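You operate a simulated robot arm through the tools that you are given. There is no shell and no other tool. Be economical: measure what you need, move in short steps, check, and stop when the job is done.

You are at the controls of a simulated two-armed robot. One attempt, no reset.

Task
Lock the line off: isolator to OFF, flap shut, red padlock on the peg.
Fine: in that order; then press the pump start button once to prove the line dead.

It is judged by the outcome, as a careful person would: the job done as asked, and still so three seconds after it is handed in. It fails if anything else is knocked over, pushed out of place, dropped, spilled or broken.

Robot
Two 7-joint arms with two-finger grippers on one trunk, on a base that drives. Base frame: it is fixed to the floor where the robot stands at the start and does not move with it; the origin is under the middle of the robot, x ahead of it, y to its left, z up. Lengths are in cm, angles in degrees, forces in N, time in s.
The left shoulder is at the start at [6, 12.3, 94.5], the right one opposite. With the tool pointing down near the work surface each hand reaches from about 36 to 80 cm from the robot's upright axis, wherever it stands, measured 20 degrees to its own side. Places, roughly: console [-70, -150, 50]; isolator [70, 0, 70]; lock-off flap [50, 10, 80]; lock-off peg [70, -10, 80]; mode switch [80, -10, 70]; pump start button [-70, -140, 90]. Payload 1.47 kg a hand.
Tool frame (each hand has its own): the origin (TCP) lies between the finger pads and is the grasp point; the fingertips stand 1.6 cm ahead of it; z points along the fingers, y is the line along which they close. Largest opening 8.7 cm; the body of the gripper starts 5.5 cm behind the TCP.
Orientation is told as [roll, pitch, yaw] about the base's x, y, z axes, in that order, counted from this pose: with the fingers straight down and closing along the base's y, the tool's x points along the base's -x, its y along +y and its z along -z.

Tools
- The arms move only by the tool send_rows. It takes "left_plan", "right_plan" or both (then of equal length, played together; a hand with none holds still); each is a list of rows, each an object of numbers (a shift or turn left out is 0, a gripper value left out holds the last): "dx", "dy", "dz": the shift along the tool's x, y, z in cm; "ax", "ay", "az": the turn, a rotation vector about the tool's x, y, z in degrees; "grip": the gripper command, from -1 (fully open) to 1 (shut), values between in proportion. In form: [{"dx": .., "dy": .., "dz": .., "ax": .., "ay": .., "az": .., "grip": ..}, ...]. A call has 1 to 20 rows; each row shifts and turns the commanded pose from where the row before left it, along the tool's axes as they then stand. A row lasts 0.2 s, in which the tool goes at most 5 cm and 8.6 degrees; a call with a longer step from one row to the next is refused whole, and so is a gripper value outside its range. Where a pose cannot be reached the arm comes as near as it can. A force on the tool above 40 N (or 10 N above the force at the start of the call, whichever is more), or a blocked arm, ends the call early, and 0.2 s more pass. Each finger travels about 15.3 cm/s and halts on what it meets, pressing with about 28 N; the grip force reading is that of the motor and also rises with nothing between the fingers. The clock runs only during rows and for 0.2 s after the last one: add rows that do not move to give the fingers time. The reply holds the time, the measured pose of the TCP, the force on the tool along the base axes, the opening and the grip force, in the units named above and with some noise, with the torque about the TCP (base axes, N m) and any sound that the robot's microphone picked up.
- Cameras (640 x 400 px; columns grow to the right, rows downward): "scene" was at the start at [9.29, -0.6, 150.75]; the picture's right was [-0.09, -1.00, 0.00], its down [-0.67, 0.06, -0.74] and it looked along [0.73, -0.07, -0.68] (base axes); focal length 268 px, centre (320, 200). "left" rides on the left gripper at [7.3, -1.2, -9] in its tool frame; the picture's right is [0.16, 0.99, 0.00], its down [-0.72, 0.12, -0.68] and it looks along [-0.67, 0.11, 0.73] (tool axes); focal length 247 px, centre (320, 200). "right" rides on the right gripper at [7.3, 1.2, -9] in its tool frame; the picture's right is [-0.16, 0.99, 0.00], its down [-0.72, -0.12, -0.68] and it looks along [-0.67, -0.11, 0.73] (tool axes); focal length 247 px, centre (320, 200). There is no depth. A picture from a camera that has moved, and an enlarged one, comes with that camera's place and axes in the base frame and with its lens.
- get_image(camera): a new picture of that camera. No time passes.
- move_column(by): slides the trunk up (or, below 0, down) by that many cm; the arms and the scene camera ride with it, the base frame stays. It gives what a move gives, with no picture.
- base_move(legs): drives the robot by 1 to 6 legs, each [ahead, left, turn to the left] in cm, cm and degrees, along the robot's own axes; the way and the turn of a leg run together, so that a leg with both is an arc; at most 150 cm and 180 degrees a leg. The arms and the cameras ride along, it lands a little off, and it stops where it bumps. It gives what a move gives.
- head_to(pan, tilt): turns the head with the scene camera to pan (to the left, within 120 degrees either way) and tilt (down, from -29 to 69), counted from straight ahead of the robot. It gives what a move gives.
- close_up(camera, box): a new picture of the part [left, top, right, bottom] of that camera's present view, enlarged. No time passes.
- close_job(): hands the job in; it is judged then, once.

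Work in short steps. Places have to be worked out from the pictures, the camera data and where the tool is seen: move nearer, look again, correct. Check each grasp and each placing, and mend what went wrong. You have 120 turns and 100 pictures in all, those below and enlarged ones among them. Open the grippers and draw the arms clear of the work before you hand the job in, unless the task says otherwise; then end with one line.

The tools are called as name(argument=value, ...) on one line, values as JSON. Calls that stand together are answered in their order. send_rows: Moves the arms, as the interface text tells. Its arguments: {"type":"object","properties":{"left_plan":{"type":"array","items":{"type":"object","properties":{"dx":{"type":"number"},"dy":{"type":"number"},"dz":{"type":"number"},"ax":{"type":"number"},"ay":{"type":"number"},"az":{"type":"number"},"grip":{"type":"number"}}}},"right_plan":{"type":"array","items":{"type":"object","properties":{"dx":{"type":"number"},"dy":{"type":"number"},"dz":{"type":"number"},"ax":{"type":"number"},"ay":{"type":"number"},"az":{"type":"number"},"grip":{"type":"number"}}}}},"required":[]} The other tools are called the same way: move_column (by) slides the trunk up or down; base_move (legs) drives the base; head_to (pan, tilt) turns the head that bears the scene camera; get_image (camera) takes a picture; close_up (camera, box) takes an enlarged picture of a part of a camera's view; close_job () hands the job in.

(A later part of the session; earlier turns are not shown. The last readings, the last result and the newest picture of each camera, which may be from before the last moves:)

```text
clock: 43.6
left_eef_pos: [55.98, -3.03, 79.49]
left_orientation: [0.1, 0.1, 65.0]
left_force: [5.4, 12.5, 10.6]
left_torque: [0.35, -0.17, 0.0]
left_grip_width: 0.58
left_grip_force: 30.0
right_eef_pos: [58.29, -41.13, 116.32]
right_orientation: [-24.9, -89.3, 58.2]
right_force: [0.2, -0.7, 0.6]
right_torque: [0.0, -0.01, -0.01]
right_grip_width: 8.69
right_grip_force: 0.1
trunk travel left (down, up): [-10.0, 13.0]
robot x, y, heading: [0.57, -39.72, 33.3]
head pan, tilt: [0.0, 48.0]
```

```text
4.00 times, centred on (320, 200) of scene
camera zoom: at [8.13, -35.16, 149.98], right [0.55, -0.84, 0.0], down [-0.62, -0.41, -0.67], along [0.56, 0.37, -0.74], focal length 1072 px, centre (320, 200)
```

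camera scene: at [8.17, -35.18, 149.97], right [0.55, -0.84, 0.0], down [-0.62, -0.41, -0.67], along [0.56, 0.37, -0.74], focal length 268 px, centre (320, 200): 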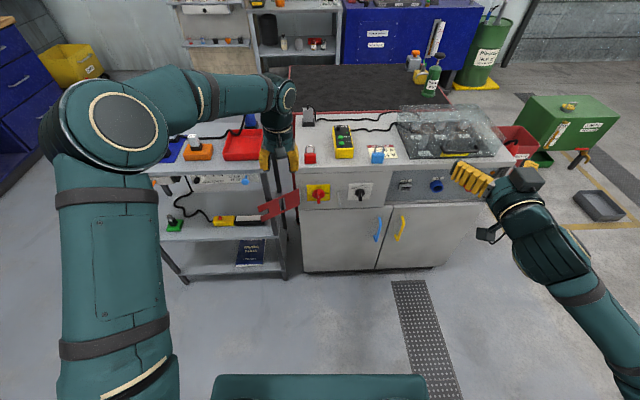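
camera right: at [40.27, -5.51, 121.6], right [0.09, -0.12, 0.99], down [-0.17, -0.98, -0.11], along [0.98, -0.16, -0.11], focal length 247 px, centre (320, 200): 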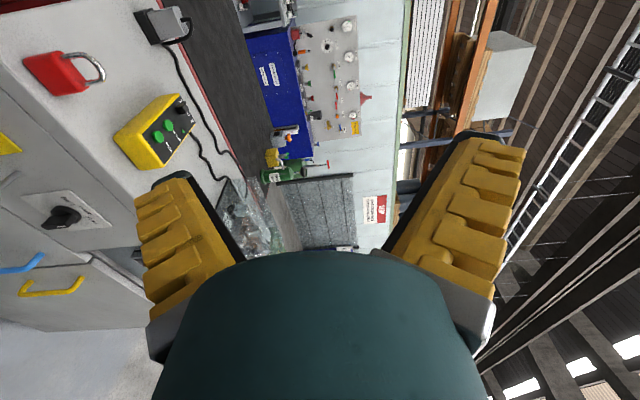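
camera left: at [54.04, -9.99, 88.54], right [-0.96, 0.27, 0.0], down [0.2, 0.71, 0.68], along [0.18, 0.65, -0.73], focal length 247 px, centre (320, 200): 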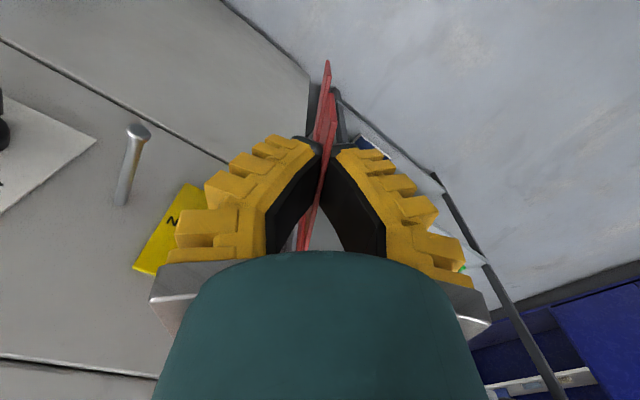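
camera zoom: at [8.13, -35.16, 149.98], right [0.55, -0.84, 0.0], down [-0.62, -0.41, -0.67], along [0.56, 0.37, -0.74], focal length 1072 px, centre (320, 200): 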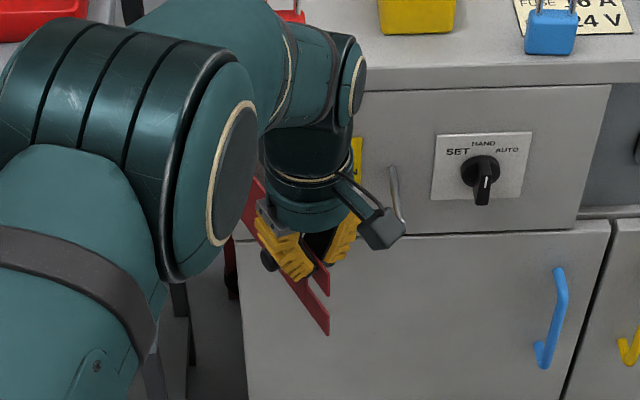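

Flap now ~58° from closed. Two more rows, then release and lift straight off.

send_rows(left_plan=[{"dx": -0.126, "dy": -1.81, "az": -8, "grip": 1}, {"dx": -0.126, "dy": -1.81, "az": -8}, {"grip": 0.5}, {"grip": 0.4}, {"dz": -3}, {"dz": -4}, {"dz": -4}])

close_up(camera="scene", box=[260, 150, 380, 250])

get_image(camera="left")

```text
clock: 45.2
left_eef_pos: [59.49, -4.13, 90.63]
left_orientation: [0.3, 0.3, 80.7]
left_force: [0.8, 0.1, -0.7]
left_torque: [-0.02, -0.02, -0.01]
left_grip_width: 3.23
left_grip_force: 4.6
right_eef_pos: [58.43, -41.11, 116.32]
right_orientation: [-25.5, -89.4, 58.8]
right_force: [-0.6, -0.1, 0.5]
right_torque: [-0.02, 0.0, -0.01]
right_grip_width: 8.7
right_grip_force: 0.1
trunk travel left (down, up): [-10.0, 13.0]
robot x, y, heading: [0.43, -40.02, 33.3]
head pan, tilt: [0.0, 48.0]
```

```text
4.00 times, centred on (320, 200) of scene
camera zoom: at [8.08, -35.24, 149.98], right [0.55, -0.84, 0.0], down [-0.62, -0.41, -0.67], along [0.56, 0.37, -0.74], focal length 1072 px, centre (320, 200)
```

zoom: 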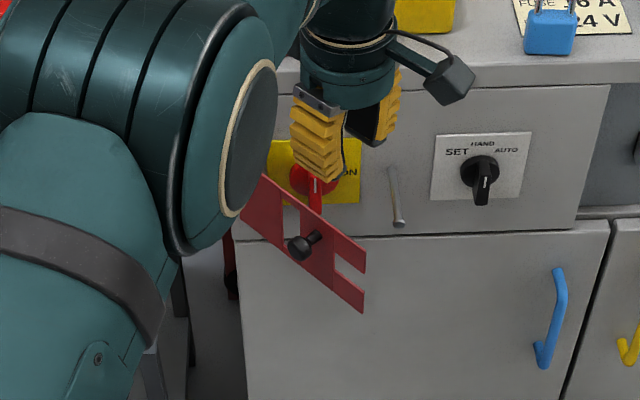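

```text
64 pictures are left
camera left: at [59.51, -11.51, 99.69], right [-1.0, 0.0, 0.0], down [0.01, 0.73, 0.68], along [0.0, 0.68, -0.73], focal length 247 px, centre (320, 200)
```

left: 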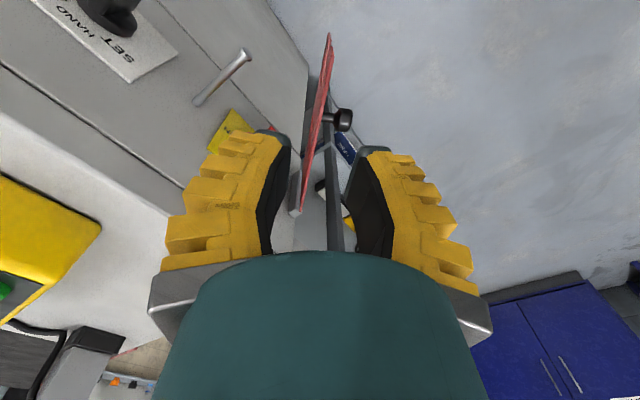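

The flap stays at ~42°. I take the left hand up and left, then bring the right hand (pointing ahead, fingers shut) in front of the flap's upper prong at z≈80 to push it home.

send_rows(left_plan=[{"dz": -4}, {"dz": -4}, {"dz": -4}, {"dx": -2.75, "dy": 2.5}, {"dx": -2.75, "dy": 2.5}, {"dx": -2.75, "dy": 2.5}, {"dx": -2.75, "dy": 2.5}, {}, {}, {}, {}, {}, {}, {}, {}, {}, {}], right_plan=[{"grip": 0}, {"grip": 1}, {}, {}, {}, {"dx": 3, "dy": 2.5, "dz": 0.85}, {"dx": 3, "dy": 2.5, "dz": 0.85}, {"dx": 3, "dy": 2.5, "dz": 0.85}, {"dx": 3, "dy": 2.5, "dz": 0.85}, {"dx": 3, "dy": 2.5, "dz": 0.85}, {"dx": 3, "dy": 2.5, "dz": 0.85}, {"dx": 3, "dy": 2.5, "dz": 0.85}, {"dx": 3, "dy": 2.5, "dz": 0.85}, {"dx": 3, "dy": 2.5, "dz": 0.85}, {"dx": 3, "dy": 2.5, "dz": 0.85}, {"dx": 3, "dy": 2.5, "dz": 0.85}, {"dx": 3, "dy": 2.5, "dz": 0.85}])

get_image(camera="scene")

```text
clock: 48.8
left_eef_pos: [51.41, 8.41, 102.52]
left_orientation: [0.3, 0.3, 80.8]
left_force: [-0.9, 0.3, 0.3]
left_torque: [-0.02, 0.01, 0.03]
left_grip_width: 3.22
left_grip_force: 5.1
right_eef_pos: [62.59, -36.76, 103.05]
right_orientation: [-14.2, -88.9, 48.3]
right_force: [-0.1, -0.4, 0.2]
right_torque: [0.02, 0.0, -0.01]
right_grip_width: 0.0
right_grip_force: 28.0
right hand out of reach, approached as far as the arm can: row 6, 7, 8, 9, 10, 11, 12, 13, 14, 15, 16, 17
trunk travel left (down, up): [-10.0, 13.0]
robot x, y, heading: [0.89, -40.16, 33.1]
head pan, tilt: [0.0, 48.0]
```

```text
63 pictures are left
camera scene: at [8.14, -35.22, 149.98], right [0.55, -0.84, 0.0], down [-0.62, -0.41, -0.67], along [0.56, 0.37, -0.74], focal length 268 px, centre (320, 200)
```

scene: 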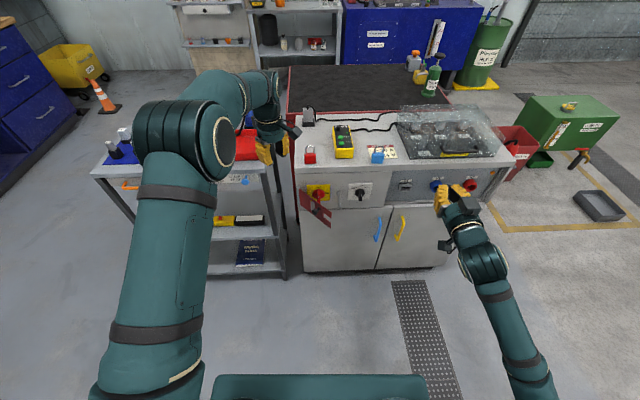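

The right arm's branch is limited; use the left arm. I turn it back to face ahead, pitch it 60° up from vertical, fingers shut, in front of the flap.

send_rows(left_plan=[{"az": 7.9, "grip": 1}, {"az": 7.9}, {"az": 7.9}, {"az": 7.9}, {"az": 7.9}, {"az": 7.9}, {"dx": 1.47, "dy": -1.81, "dz": 0.56, "ay": -7.5}, {"dx": 1.53, "dy": -1.81, "dz": 0.36, "ay": -7.5}, {"dx": 1.57, "dy": -1.81, "dz": 0.16, "ay": -7.5}, {"dx": 1.57, "dy": -1.81, "dz": -0.05, "ay": -7.5}, {"dx": 1.55, "dy": -1.81, "dz": -0.25, "ay": -7.5}, {"dx": 1.51, "dy": -1.81, "dz": -0.45, "ay": -7.5}, {"dx": 1.44, "dy": -1.81, "dz": -0.64, "ay": -7.5}, {"dx": 1.34, "dy": -1.81, "dz": -0.82, "ay": -7.5}])

```text
clock: 51.8
left_eef_pos: [49.61, -10.18, 98.22]
left_orientation: [0.1, -59.9, 33.3]
left_force: [0.2, -0.3, 0.3]
left_torque: [-0.01, 0.0, 0.02]
left_grip_width: 0.0
left_grip_force: 28.0
right_eef_pos: [62.62, -36.86, 103.09]
right_orientation: [-13.5, -88.9, 47.4]
right_force: [-0.1, 0.0, -0.3]
right_torque: [0.01, -0.03, -0.02]
right_grip_width: 0.0
right_grip_force: 27.7
trunk travel left (down, up): [-10.0, 13.0]
robot x, y, heading: [0.76, -40.35, 32.9]
head pan, tilt: [0.0, 48.0]
```

Pitch to nearly level and go down to just in front of the flap's upper prong (u 62, v −3, z 79.8).

send_rows(left_plan=[{"ay": -7.4}, {"ay": -7.4}, {"ay": -7.4}, {"dx": 2.93, "dz": 1.18, "dy": -0.23}, {"dx": 2.93, "dz": 1.18, "dy": -0.23}, {"dx": 2.93, "dz": 1.18, "dy": -0.23}, {"dx": 2.93, "dz": 1.18, "dy": -0.23}, {"dx": 2.93, "dz": 1.18, "dy": -0.23}, {"dx": 2.93, "dz": 1.18, "dy": -0.23}])

get_image(camera="left")

close_up(camera="scene", box=[260, 150, 380, 250])

```text
clock: 53.8
left_eef_pos: [54.23, -8.67, 79.67]
left_orientation: [0.3, -81.9, 33.1]
left_force: [-0.1, 0.9, 0.3]
left_torque: [0.06, 0.02, -0.05]
left_grip_width: 0.0
left_grip_force: 27.9
right_eef_pos: [62.65, -36.76, 103.0]
right_orientation: [-14.3, -88.9, 48.4]
right_force: [-0.7, 0.7, -0.4]
right_torque: [0.03, -0.03, 0.03]
right_grip_width: 0.03
right_grip_force: 28.1
trunk travel left (down, up): [-10.0, 13.0]
robot x, y, heading: [0.58, -40.34, 33.1]
head pan, tilt: [0.0, 48.0]
```

```text
62 pictures are left
camera left: at [46.56, -15.11, 73.77], right [-0.56, 0.81, -0.16], down [-0.54, -0.22, 0.81], along [0.63, 0.54, 0.56], focal length 247 px, centre (320, 200)
```

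left: 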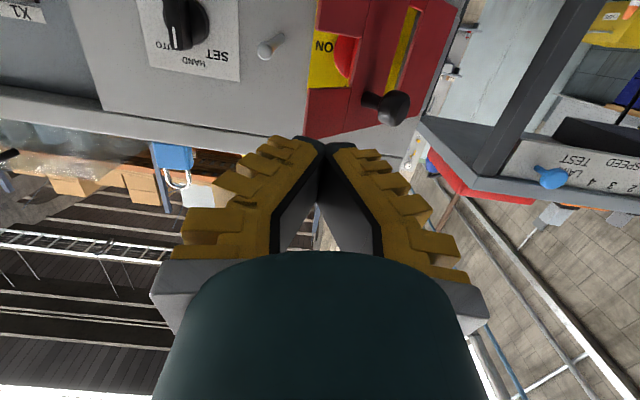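

```text
4.00 times, centred on (320, 200) of scene
camera zoom: at [8.17, -35.18, 149.97], right [0.55, -0.84, 0.0], down [-0.62, -0.41, -0.67], along [0.56, 0.37, -0.74], focal length 1072 px, centre (320, 200)
```

zoom: 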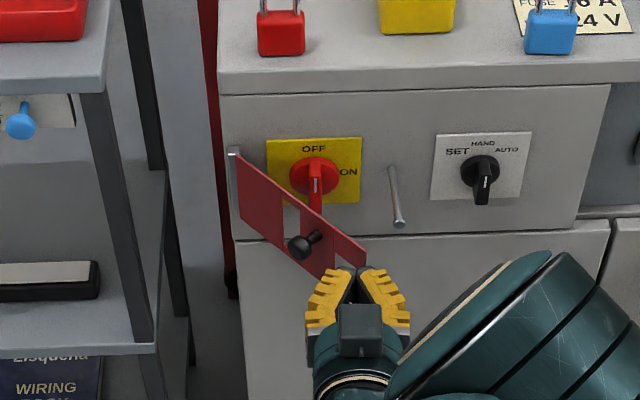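

Fingers are at the prong's end. I push straight ahead 9 cm, then check.

send_rows(left_plan=[{"dz": 1.48, "dx": -0.21, "dy": -0.15}, {"dz": 1.48, "dx": -0.21, "dy": -0.15}, {"dz": 1.48, "dx": -0.21, "dy": -0.2}, {"dz": 1.48, "dx": -0.21, "dy": -0.2}, {"dz": 1.48, "dx": -0.21, "dy": -0.2}, {"dz": 1.48, "dx": -0.21, "dy": -0.2}])

close_up(camera="scene", box=[260, 150, 380, 250])

get_image(camera="left")

```text
clock: 55.3
left_eef_pos: [62.61, -6.03, 79.62]
left_orientation: [-2.1, -81.7, 34.3]
left_force: [-0.2, -9.7, 1.9]
left_torque: [0.02, 0.01, 0.08]
left_grip_width: 0.0
left_grip_force: 28.5
right_eef_pos: [62.5, -37.02, 103.12]
right_orientation: [-15.8, -89.1, 49.6]
right_force: [-0.4, 0.1, 0.0]
right_torque: [-0.02, -0.01, -0.03]
right_grip_width: 0.0
right_grip_force: 28.0
trunk travel left (down, up): [-10.0, 13.0]
robot x, y, heading: [0.54, -40.27, 32.7]
head pan, tilt: [0.0, 48.0]
stopped in row 6 (left hand): the force on the tool passed its limit at 42 N (the readings are from after the stop); the commanded pose is now the measured one
```

```text
4.00 times, centred on (320, 200) of scene
camera zoom: at [8.08, -35.32, 149.99], right [0.54, -0.84, 0.0], down [-0.62, -0.4, -0.67], along [0.56, 0.36, -0.74], focal length 1072 px, centre (320, 200)
```

zoom: 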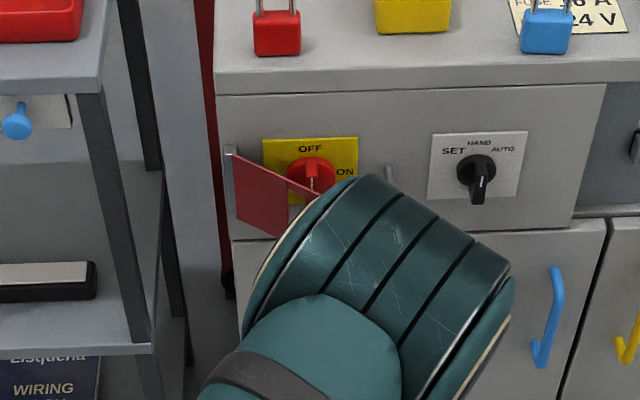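

```text
59 pictures are left
camera left: at [54.85, -12.36, 73.81], right [-0.54, 0.82, -0.16], down [-0.55, -0.2, 0.81], along [0.64, 0.53, 0.56], focal length 247 px, centre (320, 200)
```

left: 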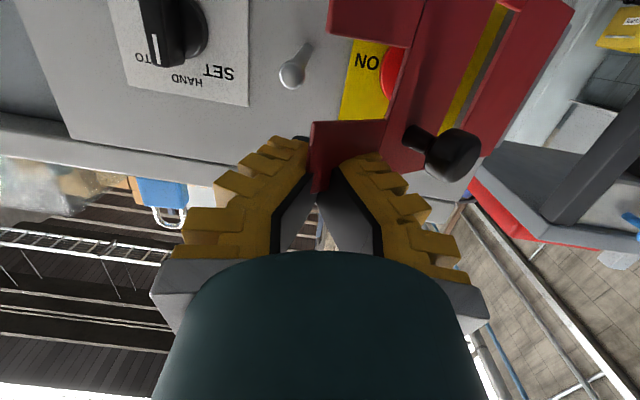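

It stopped at 42 N with the flap ~25° from closed. Look closely at what is touching.

close_up(camera="left", box=[240, 0, 560, 200])

close_up(camera="scene", box=[310, 180, 350, 205])

```text
2.00 times, centred on (400, 100) of left
camera zoom: at [54.85, -12.36, 73.81], right [-0.54, 0.82, -0.16], down [-0.55, -0.2, 0.81], along [0.64, 0.53, 0.56], focal length 494 px, centre (160, 400)
```

zoom: 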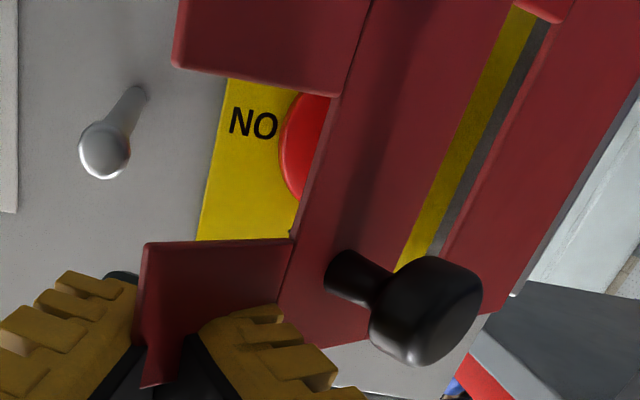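

```text
16.00 times, centred on (330, 192) of scene
camera zoom: at [8.08, -35.32, 149.99], right [0.54, -0.84, 0.0], down [-0.62, -0.4, -0.67], along [0.56, 0.36, -0.74], focal length 4288 px, centre (160, 320)
```

zoom: 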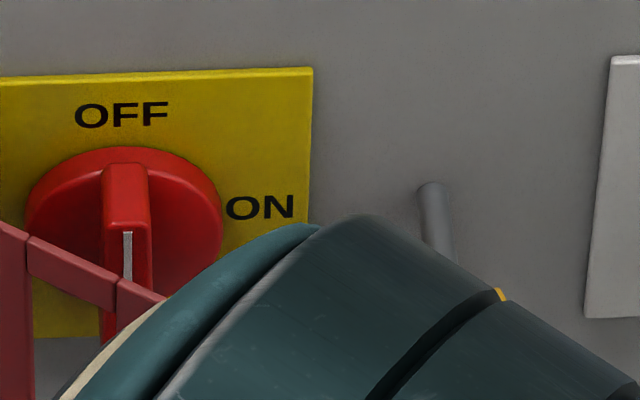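

Contact appears to be at the prong's very end. I back off 6 cm to see the true flap state.

send_rows(left_plan=[{"dz": -2}, {"dz": -2}, {"dz": -2}, {"dx": -3, "dz": -1}, {"dx": -4}])

get_image(camera="left")

close_up(camera="scene", box=[260, 150, 380, 250])

```text
clock: 56.5
left_eef_pos: [57.54, -8.96, 87.51]
left_orientation: [-1.6, -81.7, 34.0]
left_force: [-0.7, 0.1, -1.0]
left_torque: [-0.01, -0.01, 0.01]
left_grip_width: 0.0
left_grip_force: 28.4
right_eef_pos: [62.65, -37.04, 103.12]
right_orientation: [-15.3, -88.9, 49.2]
right_force: [0.3, 0.0, 0.0]
right_torque: [-0.03, -0.01, 0.0]
right_grip_width: 0.0
right_grip_force: 27.3
trunk travel left (down, up): [-10.0, 13.0]
robot x, y, heading: [0.4, -40.38, 33.1]
head pan, tilt: [0.0, 48.0]
```

```text
56 pictures are left
camera left: at [49.76, -15.29, 81.73], right [-0.55, 0.82, -0.16], down [-0.54, -0.21, 0.81], along [0.63, 0.53, 0.56], focal length 247 px, centre (320, 200)
```

left: 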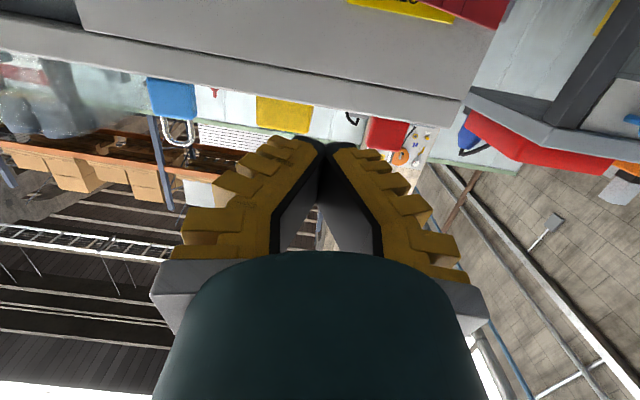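

```text
4.00 times, centred on (320, 200) of scene
camera zoom: at [8.1, -35.31, 149.98], right [0.55, -0.84, 0.0], down [-0.62, -0.4, -0.67], along [0.56, 0.36, -0.74], focal length 1072 px, centre (320, 200)
```

zoom: 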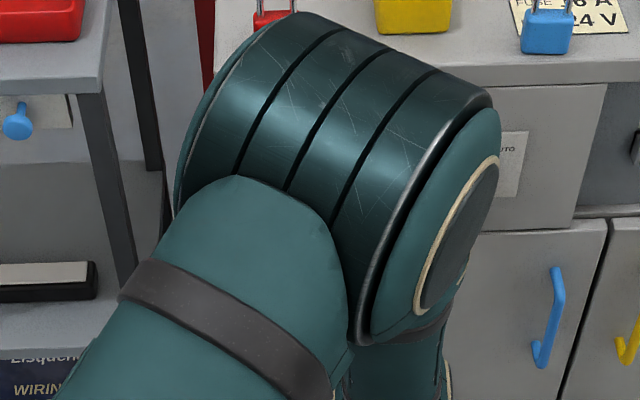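

The forearm hides it; check the right camera.

get_image(camera="right")

```text
54 pictures are left
camera right: at [54.25, -41.12, 96.05], right [-0.55, 0.82, 0.15], down [-0.49, -0.46, 0.74], along [0.68, 0.33, 0.66], focal length 247 px, centre (320, 200)
```

right: 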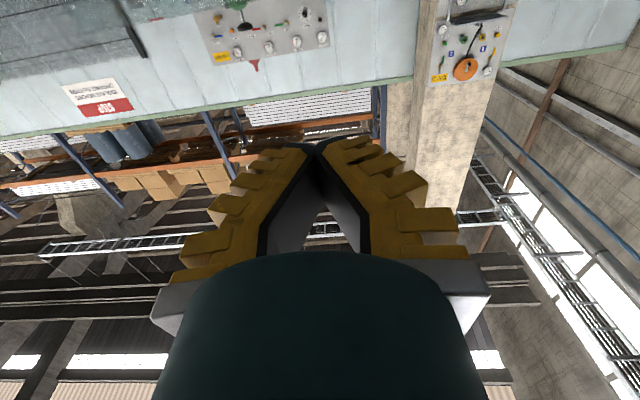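

I move the left hand back/down out of the line of sight and tilt the right hand downward to serve as a viewer.

send_rows(left_plan=[{"dz": -3}, {"dz": -3}, {"dz": -1, "dx": 3}, {"dx": 3}, {"dx": 2}, {}, {}, {}, {}, {}], right_plan=[{"ay": 8, "dz": -1}, {"ay": 8, "dz": -1}, {"ay": 8}, {"ay": 8}, {"ay": 8}, {"ay": 8}, {"ay": 8}, {"ay": 8}, {"ay": 8}, {"ay": 8}])

get_image(camera="right")

close_up(camera="scene", box=[260, 150, 380, 250])

```text
clock: 58.7
left_eef_pos: [50.75, -13.24, 80.7]
left_orientation: [-1.4, -81.7, 33.9]
left_force: [0.0, -0.1, -0.2]
left_torque: [0.0, 0.02, 0.01]
left_grip_width: 0.0
left_grip_force: 27.8
right_eef_pos: [60.94, -38.09, 103.35]
right_orientation: [-0.4, -8.8, 33.8]
right_force: [0.2, 0.3, -0.3]
right_torque: [0.01, 0.01, -0.02]
right_grip_width: 0.0
right_grip_force: 28.5
trunk travel left (down, up): [-10.0, 13.0]
robot x, y, heading: [0.55, -40.25, 33.2]
head pan, tilt: [0.0, 48.0]
```

```text
53 pictures are left
camera right: at [53.02, -41.84, 111.09], right [-0.42, 0.91, 0.02], down [0.57, 0.25, 0.78], along [0.71, 0.34, -0.62], focal length 247 px, centre (320, 200)
```

right: 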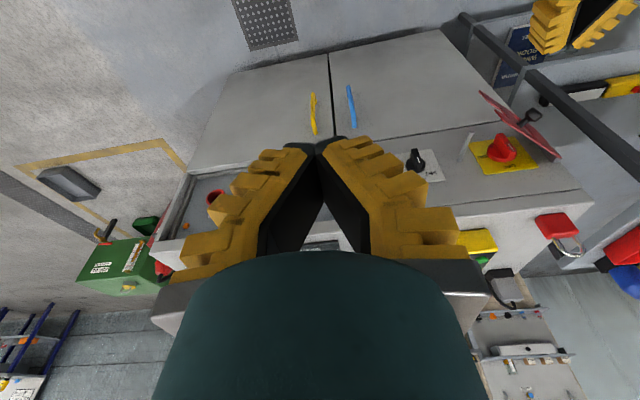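

```text
4.00 times, centred on (320, 200) of scene
camera zoom: at [8.15, -35.24, 149.97], right [0.55, -0.84, 0.0], down [-0.62, -0.41, -0.67], along [0.56, 0.36, -0.74], focal length 1072 px, centre (320, 200)
```

zoom: 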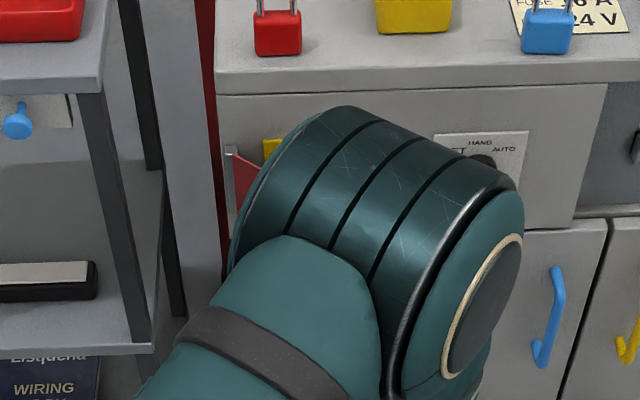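

close_up(camera="right", box=[440, 70, 600, 190])

```text
3.33 times, centred on (520, 130) of right
camera zoom: at [53.02, -41.84, 111.09], right [-0.42, 0.91, 0.02], down [0.57, 0.25, 0.78], along [0.71, 0.34, -0.62], focal length 823 px, centre (-347, 433)
```

zoom: 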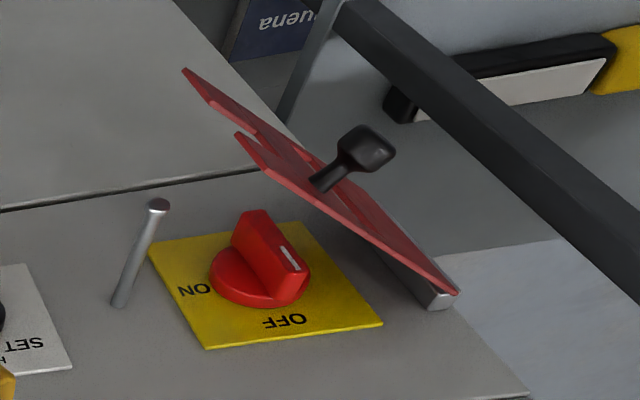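

Flap is ~36° from closed; my fingertips had caught the prong's end edge. I'll re-approach square to the flap: turn the hand ~36° about vertical so it pushes along the plate normal at s≈12.5.

send_rows(left_plan=[{"ax": 7.2, "dy": 1.2}, {"ax": 7.2, "dy": 1.2}, {"ax": 7.2, "dy": 1.2}, {"ax": 7.2, "dy": 1.2}, {"ax": 7.2, "dy": 1.2}, {}])

get_image(camera="right")

```text
clock: 60.1
left_eef_pos: [48.92, -7.61, 80.49]
left_orientation: [-37.4, -81.8, 33.8]
left_force: [0.8, -0.3, -0.2]
left_torque: [0.01, -0.05, 0.02]
left_grip_width: 0.0
left_grip_force: 28.1
right_eef_pos: [60.91, -38.18, 103.33]
right_orientation: [-0.3, -8.9, 34.0]
right_force: [0.1, 0.4, -0.1]
right_torque: [0.01, -0.05, -0.03]
right_grip_width: 0.03
right_grip_force: 28.3
trunk travel left (down, up): [-10.0, 13.0]
robot x, y, heading: [0.39, -40.44, 32.9]
head pan, tilt: [0.0, 48.0]
```

```text
50 pictures are left
camera right: at [53.02, -41.94, 111.05], right [-0.42, 0.91, 0.02], down [0.57, 0.25, 0.78], along [0.71, 0.34, -0.62], focal length 247 px, centre (320, 200)
```

right: 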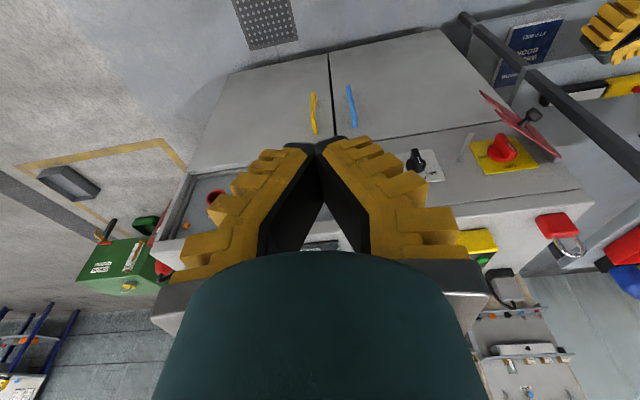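

Hand heading now matches the flap normal. Advance to just off the plate at s≈13, z≈80.

send_rows(left_plan=[{"dz": 1.52, "dy": 0.55, "dx": -0.08}, {"dz": 1.52, "dy": 0.55, "dx": -0.08}, {"dz": 1.52, "dy": 0.55, "dx": -0.08}, {"dz": 1.52, "dy": 0.55, "dx": -0.08}, {"dz": 1.52, "dy": 0.55, "dx": -0.08}, {"dz": 1.4, "dy": 0.5, "dx": -0.08}])

close_up(camera="right", box=[440, 40, 600, 190])

get_image(camera="left")

```text
clock: 61.5
left_eef_pos: [58.05, -4.99, 79.54]
left_orientation: [-37.3, -81.8, 33.7]
left_force: [1.0, 0.1, -0.3]
left_torque: [0.0, 0.0, 0.0]
left_grip_width: 0.01
left_grip_force: 27.5
right_eef_pos: [60.96, -38.18, 103.24]
right_orientation: [-0.3, -8.8, 33.9]
right_force: [0.3, -0.3, -0.4]
right_torque: [0.01, 0.02, 0.0]
right_grip_width: 0.01
right_grip_force: 28.3
trunk travel left (down, up): [-10.0, 13.0]
robot x, y, heading: [0.61, -40.74, 33.0]
head pan, tilt: [0.0, 48.0]
```

```text
2.67 times, centred on (520, 115) of right
camera zoom: at [53.02, -41.89, 111.05], right [-0.42, 0.91, 0.02], down [0.57, 0.25, 0.78], along [0.71, 0.34, -0.62], focal length 659 px, centre (-213, 427)
```

zoom: 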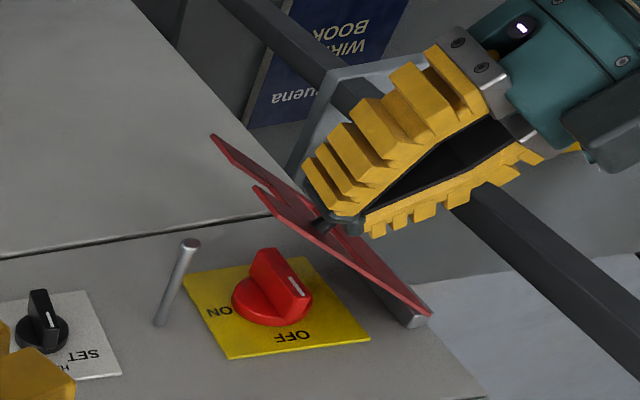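

```text
48 pictures are left
camera left: at [48.2, -6.17, 73.5], right [0.04, 0.97, -0.24], down [-0.58, 0.22, 0.78], along [0.81, 0.11, 0.57], focal length 247 px, centre (320, 200)
```

left: 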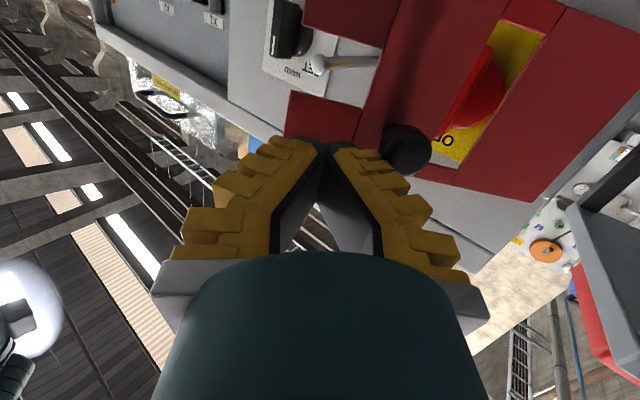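

Fingertips sit at the plate just beyond the ball. I push along the arc, 3 rows.

send_rows(left_plan=[{"dz": 1.0, "dx": -0.1}, {"dz": 1.63, "dx": -0.2, "dy": -0.12, "ax": -7.2}, {"dz": 1.63, "dx": -0.2, "dy": -0.12, "ax": -7.2}, {"dz": 1.63, "dx": -0.2, "dy": -0.12, "ax": -7.2}])

close_up(camera="right", box=[440, 40, 600, 190])

```text
clock: 62.5
left_eef_pos: [64.05, -5.24, 79.6]
left_orientation: [-15.5, -81.7, 33.8]
left_force: [0.0, -2.2, 1.6]
left_torque: [-0.01, 0.02, 0.05]
left_grip_width: 0.0
left_grip_force: 27.9
right_eef_pos: [60.89, -38.21, 103.26]
right_orientation: [-0.2, -8.9, 33.9]
right_force: [-0.5, -0.3, 0.2]
right_torque: [0.01, -0.02, 0.02]
right_grip_width: 0.0
right_grip_force: 28.0
trunk travel left (down, up): [-10.0, 13.0]
robot x, y, heading: [0.53, -40.61, 32.5]
head pan, tilt: [0.0, 48.0]
```

```text
2.67 times, centred on (520, 115) of right
camera zoom: at [53.03, -41.93, 111.05], right [-0.42, 0.91, 0.02], down [0.57, 0.25, 0.78], along [0.71, 0.34, -0.62], focal length 659 px, centre (-213, 427)
```

zoom: 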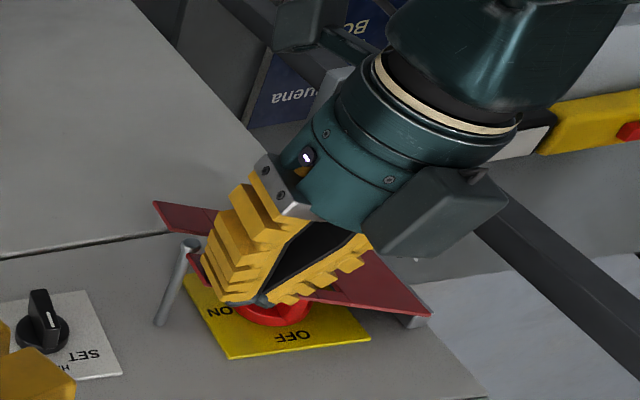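

The flap is following, peg entering its notch. Continue 2 rows and a small press.

send_rows(left_plan=[{"dz": 1.5, "dx": -0.2, "dy": 0, "ax": -7.2}, {"dz": 1.3, "dx": -0.18, "dy": 0, "ax": -7}, {"dz": 0.6, "dx": -0.1}, {"dz": 0.5, "dx": -0.1}])

close_up(camera="right", box=[440, 40, 600, 190])

get_image(camera="left")

```text
clock: 63.5
left_eef_pos: [67.62, -3.33, 79.71]
left_orientation: [-1.6, -81.9, 33.9]
left_force: [1.8, -1.0, 2.3]
left_torque: [0.02, 0.01, -0.03]
left_grip_width: 0.0
left_grip_force: 27.9
right_eef_pos: [61.12, -38.26, 103.27]
right_orientation: [-0.4, -8.8, 33.9]
right_force: [0.0, -0.2, 0.4]
right_torque: [-0.01, -0.02, 0.04]
right_grip_width: 0.0
right_grip_force: 28.0
trunk travel left (down, up): [-10.0, 13.0]
robot x, y, heading: [0.82, -40.43, 33.4]
head pan, tilt: [0.0, 48.0]
```

```text
2.67 times, centred on (520, 115) of right
camera zoom: at [53.0, -41.9, 111.06], right [-0.42, 0.91, 0.02], down [0.57, 0.25, 0.78], along [0.71, 0.34, -0.62], focal length 659 px, centre (-213, 427)
```

zoom: 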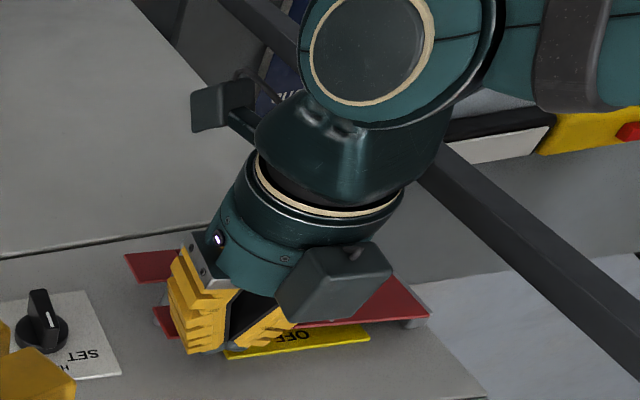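

```text
45 pictures are left
camera left: at [59.79, -9.68, 73.73], right [-0.55, 0.82, -0.16], down [-0.54, -0.2, 0.81], along [0.64, 0.53, 0.56], focal length 247 px, centre (320, 200)
```

left: 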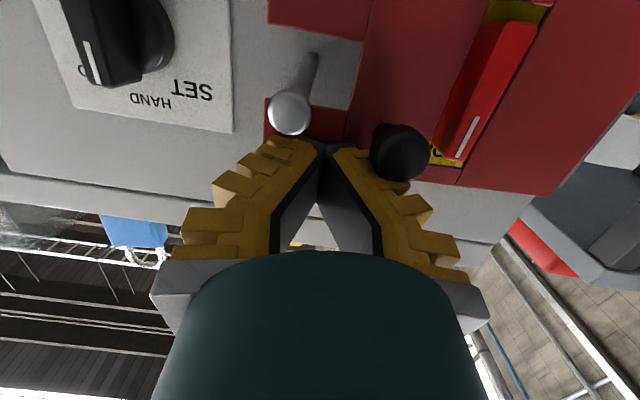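

Peg is in the notch and the handle through the window. Press gently until it stops.

send_rows(left_plan=[{"dz": 0.5, "dx": -0.07}, {"dz": 0.5, "dx": -0.07}, {}])

```text
clock: 64.3
left_eef_pos: [68.45, -3.06, 79.5]
left_orientation: [-1.3, -81.6, 33.7]
left_force: [1.7, -0.6, 3.0]
left_torque: [0.02, 0.01, -0.01]
left_grip_width: 0.01
left_grip_force: 28.2
right_eef_pos: [61.07, -38.13, 103.3]
right_orientation: [-0.4, -8.9, 33.9]
right_force: [0.2, 0.2, 0.0]
right_torque: [0.0, -0.01, 0.0]
right_grip_width: 0.01
right_grip_force: 27.9
trunk travel left (down, up): [-10.0, 13.0]
robot x, y, heading: [0.61, -40.21, 33.1]
head pan, tilt: [0.0, 48.0]
```

Still moving freely; press another 1.5 cm.

send_rows(left_plan=[{"dz": 0.5, "dx": -0.07}, {"dz": 0.5, "dx": -0.07}, {"dz": 0.5, "dx": -0.07}, {}])

get_image(camera="left")

```text
clock: 65.0
left_eef_pos: [68.74, -2.94, 79.45]
left_orientation: [-1.5, -81.4, 33.8]
left_force: [-26.1, -10.6, 13.3]
left_torque: [0.21, 0.3, 0.38]
left_grip_width: 0.0
left_grip_force: 27.2
right_eef_pos: [60.63, -38.21, 103.41]
right_orientation: [-0.3, -9.1, 33.8]
right_force: [0.2, 0.1, -0.9]
right_torque: [0.01, 0.0, 0.02]
right_grip_width: 0.01
right_grip_force: 28.0
trunk travel left (down, up): [-10.0, 13.0]
robot x, y, heading: [0.58, -40.38, 32.9]
head pan, tilt: [0.0, 48.0]
stopped in row 3 (left hand): the force on the tool passed its limit at 46 N (the readings are from after the stop); the commanded pose is now the measured one
```

```text
44 pictures are left
camera left: at [60.92, -9.06, 73.7], right [-0.55, 0.82, -0.16], down [-0.54, -0.2, 0.82], along [0.64, 0.53, 0.56], focal length 247 px, centre (320, 200)
```

left: 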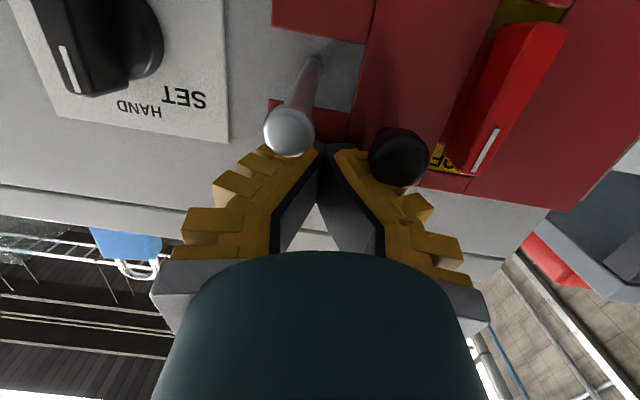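

It came to a firm stop. I back straight out, rise and move away, then check from both cameras.

send_rows(left_plan=[{"dz": -1.5}, {"dz": -3}, {"dz": -4}, {"dz": -4}, {"dx": -4}, {"dx": -4}, {"dx": -4}, {"dx": -4, "dy": 2}, {"dx": -4, "dy": 3}, {"dx": -3, "dy": 3}, {"dy": 3}, {"dy": 3}])

close_up(camera="right", box=[440, 40, 600, 190])

get_image(camera="scene")

```text
clock: 67.5
left_eef_pos: [53.83, 4.65, 103.82]
left_orientation: [-1.6, -81.3, 33.7]
left_force: [0.3, -0.8, 0.7]
left_torque: [-0.01, 0.01, -0.01]
left_grip_width: 0.0
left_grip_force: 28.0
right_eef_pos: [60.84, -38.07, 103.3]
right_orientation: [-0.3, -8.9, 33.9]
right_force: [-0.4, -0.3, 0.2]
right_torque: [-0.02, -0.02, 0.01]
right_grip_width: 0.0
right_grip_force: 28.5
trunk travel left (down, up): [-10.0, 13.0]
robot x, y, heading: [0.7, -40.56, 33.2]
head pan, tilt: [0.0, 48.0]
```

```text
2.67 times, centred on (520, 115) of right
camera zoom: at [52.91, -41.87, 111.08], right [-0.42, 0.91, 0.02], down [0.57, 0.25, 0.78], along [0.71, 0.34, -0.62], focal length 659 px, centre (-213, 427)
```

zoom: 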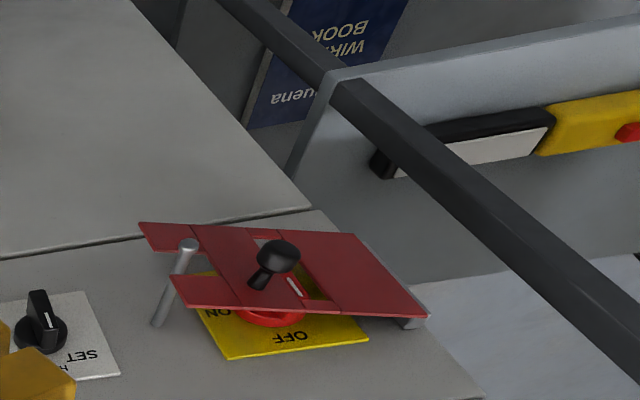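

```text
42 pictures are left
camera scene: at [8.03, -35.28, 149.98], right [0.55, -0.84, 0.0], down [-0.62, -0.41, -0.67], along [0.56, 0.36, -0.74], focal length 268 px, centre (320, 200)
```

scene: 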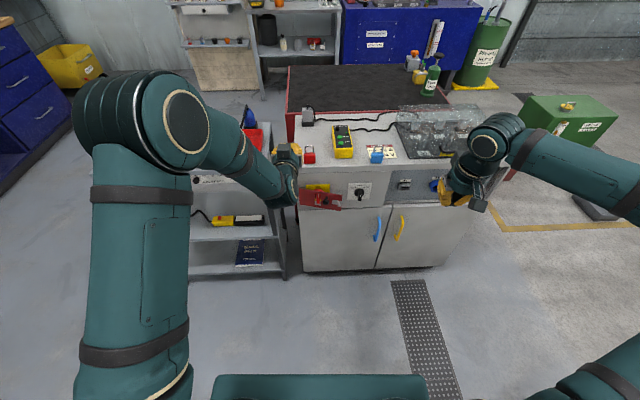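

close_up(camera="scene", box=[280, 160, 380, 225])

```text
6.15 times, centred on (330, 192) of scene
camera zoom: at [8.03, -35.28, 149.98], right [0.55, -0.84, 0.0], down [-0.62, -0.41, -0.67], along [0.56, 0.36, -0.74], focal length 1649 px, centre (258, 246)
```

zoom: 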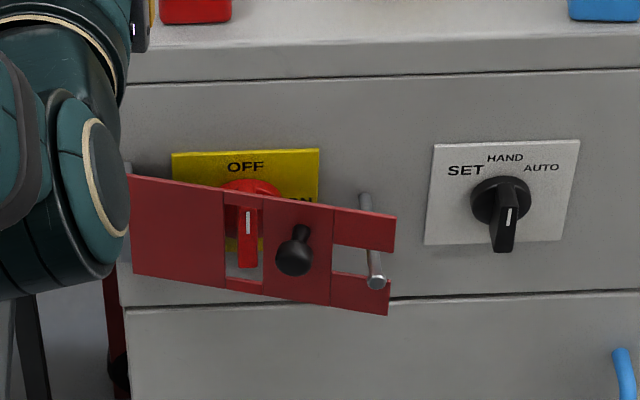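

The flap is still ~12° open — retracting likely hooked the ball (which sits at z≈78.3). I'll push on the ball's end face instead; position the hand in front of it.

send_rows(left_plan=[{"dz": -4.5}, {"dx": 3.67, "dz": 0.45, "dy": -1.57}, {"dx": 3.67, "dz": 0.45, "dy": -1.57}, {"dx": 3.67, "dz": 0.45, "dy": -1.57}, {"dx": 3.67, "dz": 0.45, "dy": -1.57}, {"dx": 3.67, "dz": 0.45, "dy": -1.57}, {"dx": 3.67, "dz": 0.45, "dy": -1.57}, {"dx": 3.67, "dz": 0.45, "dy": -1.57}])

get_image(camera="left")

close_up(camera="right", box=[440, 40, 600, 190])

```text
clock: 69.3
left_eef_pos: [55.44, -7.61, 78.52]
left_orientation: [-1.6, -81.3, 33.7]
left_force: [0.0, -0.9, 0.2]
left_torque: [0.01, 0.0, 0.02]
left_grip_width: 0.0
left_grip_force: 27.8
right_eef_pos: [60.89, -38.16, 103.19]
right_orientation: [-0.4, -9.0, 33.9]
right_force: [0.4, 0.4, -0.3]
right_torque: [-0.01, 0.02, -0.01]
right_grip_width: 0.0
right_grip_force: 27.8
trunk travel left (down, up): [-10.0, 13.0]
robot x, y, heading: [0.53, -40.31, 32.9]
head pan, tilt: [0.0, 48.0]
```

```text
40 pictures are left
camera left: at [47.56, -13.87, 72.76], right [-0.55, 0.82, -0.16], down [-0.54, -0.2, 0.82], along [0.64, 0.53, 0.55], focal length 247 px, centre (320, 200)
```

left: 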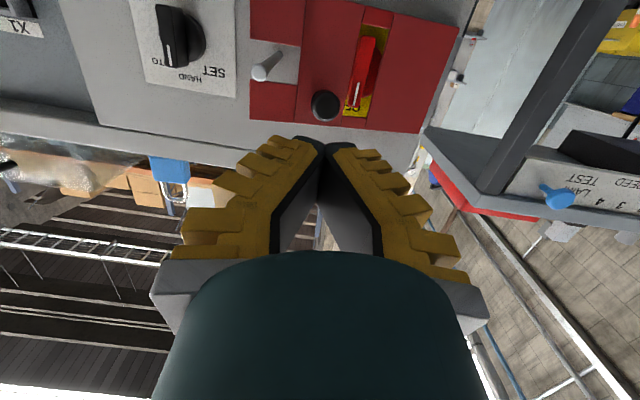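

```text
2.67 times, centred on (520, 115) of right
camera zoom: at [52.99, -41.92, 111.03], right [-0.42, 0.91, 0.02], down [0.57, 0.25, 0.78], along [0.71, 0.34, -0.62], focal length 659 px, centre (-213, 427)
```

zoom: 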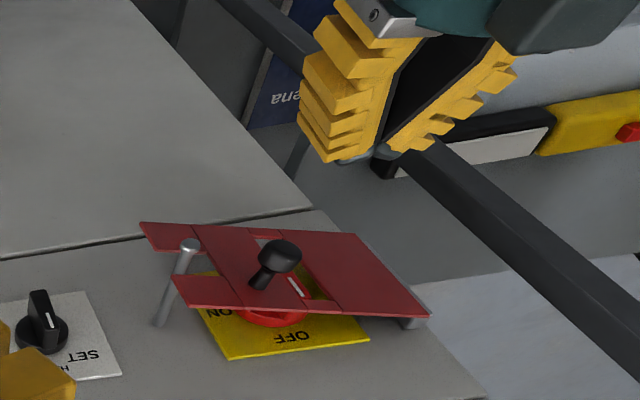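

Ball centre ≈ u 73.5, v −2.4, z 77.2; the hand is 1.2 too high. Lower and advance toward contact.

send_rows(left_plan=[{"dx": 1.2}, {"dz": 2, "dx": -0.3}, {"dz": 2, "dx": -0.3}, {"dz": 2, "dx": -0.3}, {"dz": 0.7, "dx": -0.1}, {"dz": 0.7, "dx": -0.1}, {"dz": 0.7, "dx": -0.1}])

close_up(camera="right", box=[440, 40, 600, 190])

```text
clock: 71.0
left_eef_pos: [62.28, -3.29, 77.39]
left_orientation: [-1.4, -81.3, 33.7]
left_force: [0.1, 0.4, -0.1]
left_torque: [-0.01, -0.01, 0.01]
left_grip_width: 0.01
left_grip_force: 28.0
right_eef_pos: [60.97, -38.23, 103.3]
right_orientation: [-0.4, -8.9, 34.0]
right_force: [-0.3, -0.6, -0.3]
right_torque: [-0.01, -0.02, 0.01]
right_grip_width: 0.0
right_grip_force: 28.2
trunk travel left (down, up): [-10.0, 13.0]
robot x, y, heading: [0.84, -40.22, 32.7]
head pan, tilt: [0.0, 48.0]
```

```text
2.67 times, centred on (520, 115) of right
camera zoom: at [52.96, -41.91, 111.05], right [-0.42, 0.91, 0.02], down [0.57, 0.25, 0.78], along [0.71, 0.34, -0.62], focal length 659 px, centre (-213, 427)
```

zoom: 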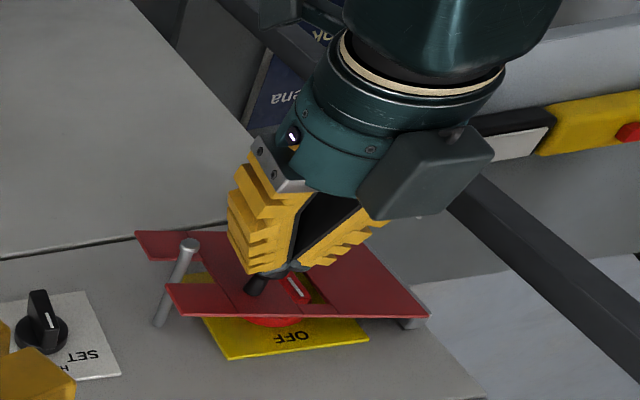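

Contact with the ball and the flap is moving. Continue pushing slowly to the stop.

send_rows(left_plan=[{"dz": 0.6, "dx": -0.09}, {"dz": 0.6, "dx": -0.09}, {"dz": 0.6, "dx": -0.09}, {"dz": 0.4, "dx": -0.06}, {"dz": 0.4, "dx": -0.06}, {}])

close_up(camera="right", box=[440, 40, 600, 190])

```text
clock: 72.3
left_eef_pos: [64.55, -2.06, 77.45]
left_orientation: [-1.3, -81.4, 33.5]
left_force: [-9.9, -7.3, 1.6]
left_torque: [0.11, 0.03, -0.09]
left_grip_width: 0.02
left_grip_force: 27.9
right_eef_pos: [60.89, -38.24, 103.36]
right_orientation: [-0.2, -9.0, 33.9]
right_force: [0.7, 0.7, -0.6]
right_torque: [0.01, 0.0, 0.03]
right_grip_width: 0.0
right_grip_force: 28.6
trunk travel left (down, up): [-10.0, 13.0]
robot x, y, heading: [1.01, -40.35, 33.2]
head pan, tilt: [0.0, 48.0]
```

```text
2.67 times, centred on (520, 115) of right
camera zoom: at [52.86, -41.98, 111.1], right [-0.42, 0.91, 0.02], down [0.57, 0.25, 0.79], along [0.71, 0.34, -0.62], focal length 659 px, centre (-213, 427)
```

zoom: 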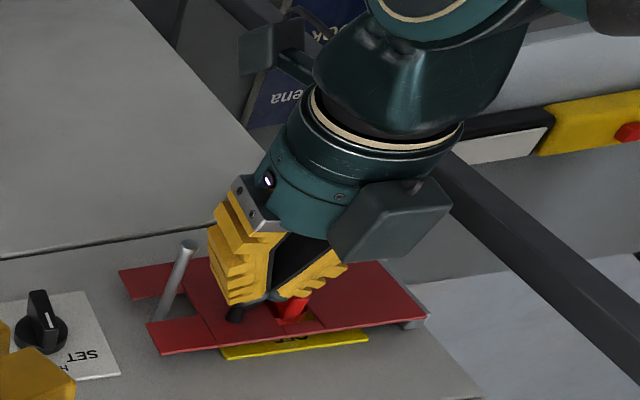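

It rests on the stop (12 N). Press slightly more, then back out slowly.

send_rows(left_plan=[{"dz": 0.4, "dx": -0.06}, {}, {"dz": -0.5, "dx": 0.07}, {"dz": -0.5, "dx": 0.07}, {"dz": -1, "dx": 0.15}, {"dz": -2}, {"dz": -3}, {"dz": -4}, {"dx": -4}, {"dx": -4}, {"dx": -4, "dy": 2}, {"dx": -4, "dy": 3}, {"dx": -4, "dy": 3}, {"dx": -3, "dy": 3}, {"dy": 3}])

close_up(camera="right", box=[440, 40, 600, 190])

close_up(camera="scene", box=[280, 140, 380, 225])

```text
clock: 75.5
left_eef_pos: [50.93, 6.43, 101.47]
left_orientation: [-1.4, -81.2, 33.7]
left_force: [0.4, 0.4, -0.2]
left_torque: [-0.05, 0.0, -0.03]
left_grip_width: 0.0
left_grip_force: 27.8
right_eef_pos: [60.93, -38.04, 103.21]
right_orientation: [-0.2, -8.9, 33.9]
right_force: [0.2, 1.2, 0.1]
right_torque: [0.01, -0.01, -0.02]
right_grip_width: 0.03
right_grip_force: 27.8
trunk travel left (down, up): [-10.0, 13.0]
robot x, y, heading: [0.7, -40.09, 32.9]
head pan, tilt: [0.0, 48.0]
```

```text
2.67 times, centred on (520, 115) of right
camera zoom: at [52.93, -41.85, 111.06], right [-0.42, 0.91, 0.02], down [0.57, 0.25, 0.78], along [0.71, 0.34, -0.62], focal length 659 px, centre (-213, 427)
```

zoom: 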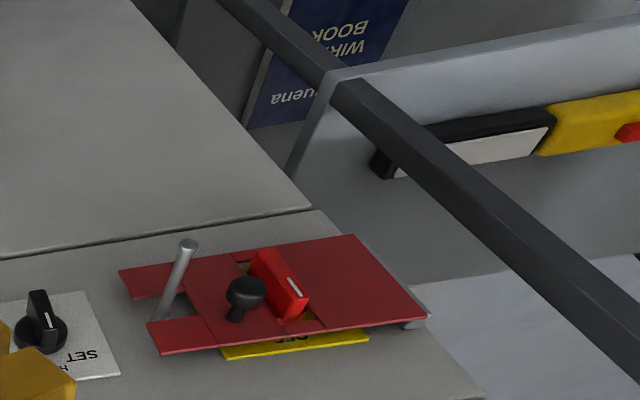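

```text
4.71 times, centred on (330, 182) of scene
camera zoom: at [8.06, -35.26, 149.97], right [0.55, -0.84, 0.0], down [-0.62, -0.41, -0.67], along [0.56, 0.36, -0.74], focal length 1261 px, centre (273, 282)
```

zoom: 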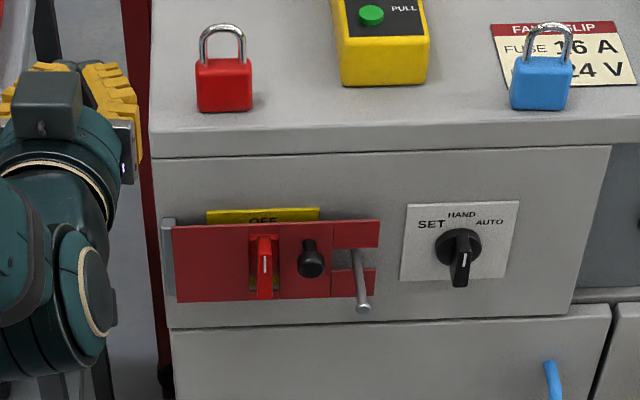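

Flap shut and flat, isolator handle through its window, mark at OFF. Now the red padlock (≈ u 84, v 3.6, z 87–91): bring the left hand in front of it with fingers opened to ~6 cm.

send_rows(left_plan=[{"dx": 0.9, "dz": 1.53, "dy": -2, "grip": -0.4}, {"dx": 0.9, "dz": 1.53, "dy": -2}, {"dx": 0.9, "dz": 1.53, "dy": -2}, {"dx": 0.9, "dz": 1.53, "dy": -2}])

get_image(camera="left")

close_up(camera="right", box=[480, 180, 640, 300])

```text
clock: 76.5
left_eef_pos: [59.99, 2.31, 97.05]
left_orientation: [-1.5, -81.2, 33.7]
left_force: [-0.2, 0.2, 0.1]
left_torque: [0.0, 0.0, 0.02]
left_grip_width: 6.53
left_grip_force: 3.0
right_eef_pos: [61.01, -38.18, 103.2]
right_orientation: [-0.4, -8.9, 33.8]
right_force: [0.9, 0.2, 0.2]
right_torque: [0.0, 0.0, 0.04]
right_grip_width: 0.0
right_grip_force: 28.1
trunk travel left (down, up): [-10.0, 13.0]
robot x, y, heading: [0.68, -40.28, 32.7]
head pan, tilt: [0.0, 48.0]
```

```text
34 pictures are left
camera left: at [52.11, -3.92, 91.15], right [-0.55, 0.82, -0.16], down [-0.54, -0.2, 0.82], along [0.64, 0.53, 0.55], focal length 247 px, centre (320, 200)
```

left: 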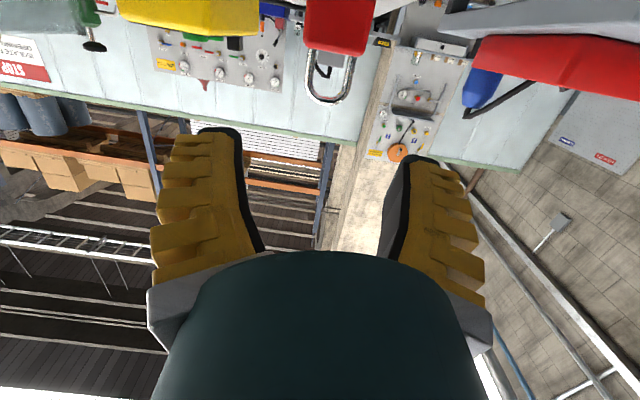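

```text
3.33 times, centred on (560, 240) of right
camera zoom: at [52.99, -41.93, 111.03], right [-0.42, 0.91, 0.02], down [0.57, 0.25, 0.78], along [0.71, 0.34, -0.62], focal length 823 px, centre (-480, 67)
```

zoom: 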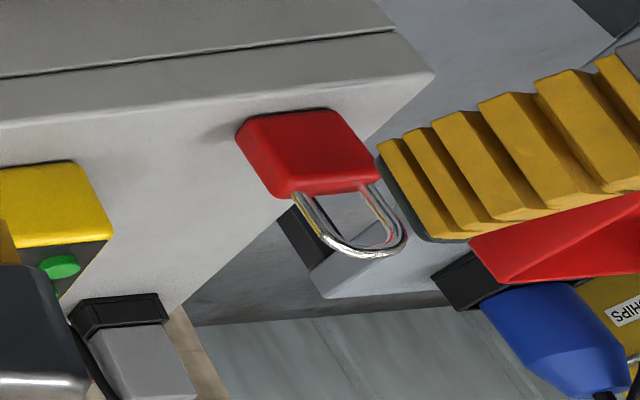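

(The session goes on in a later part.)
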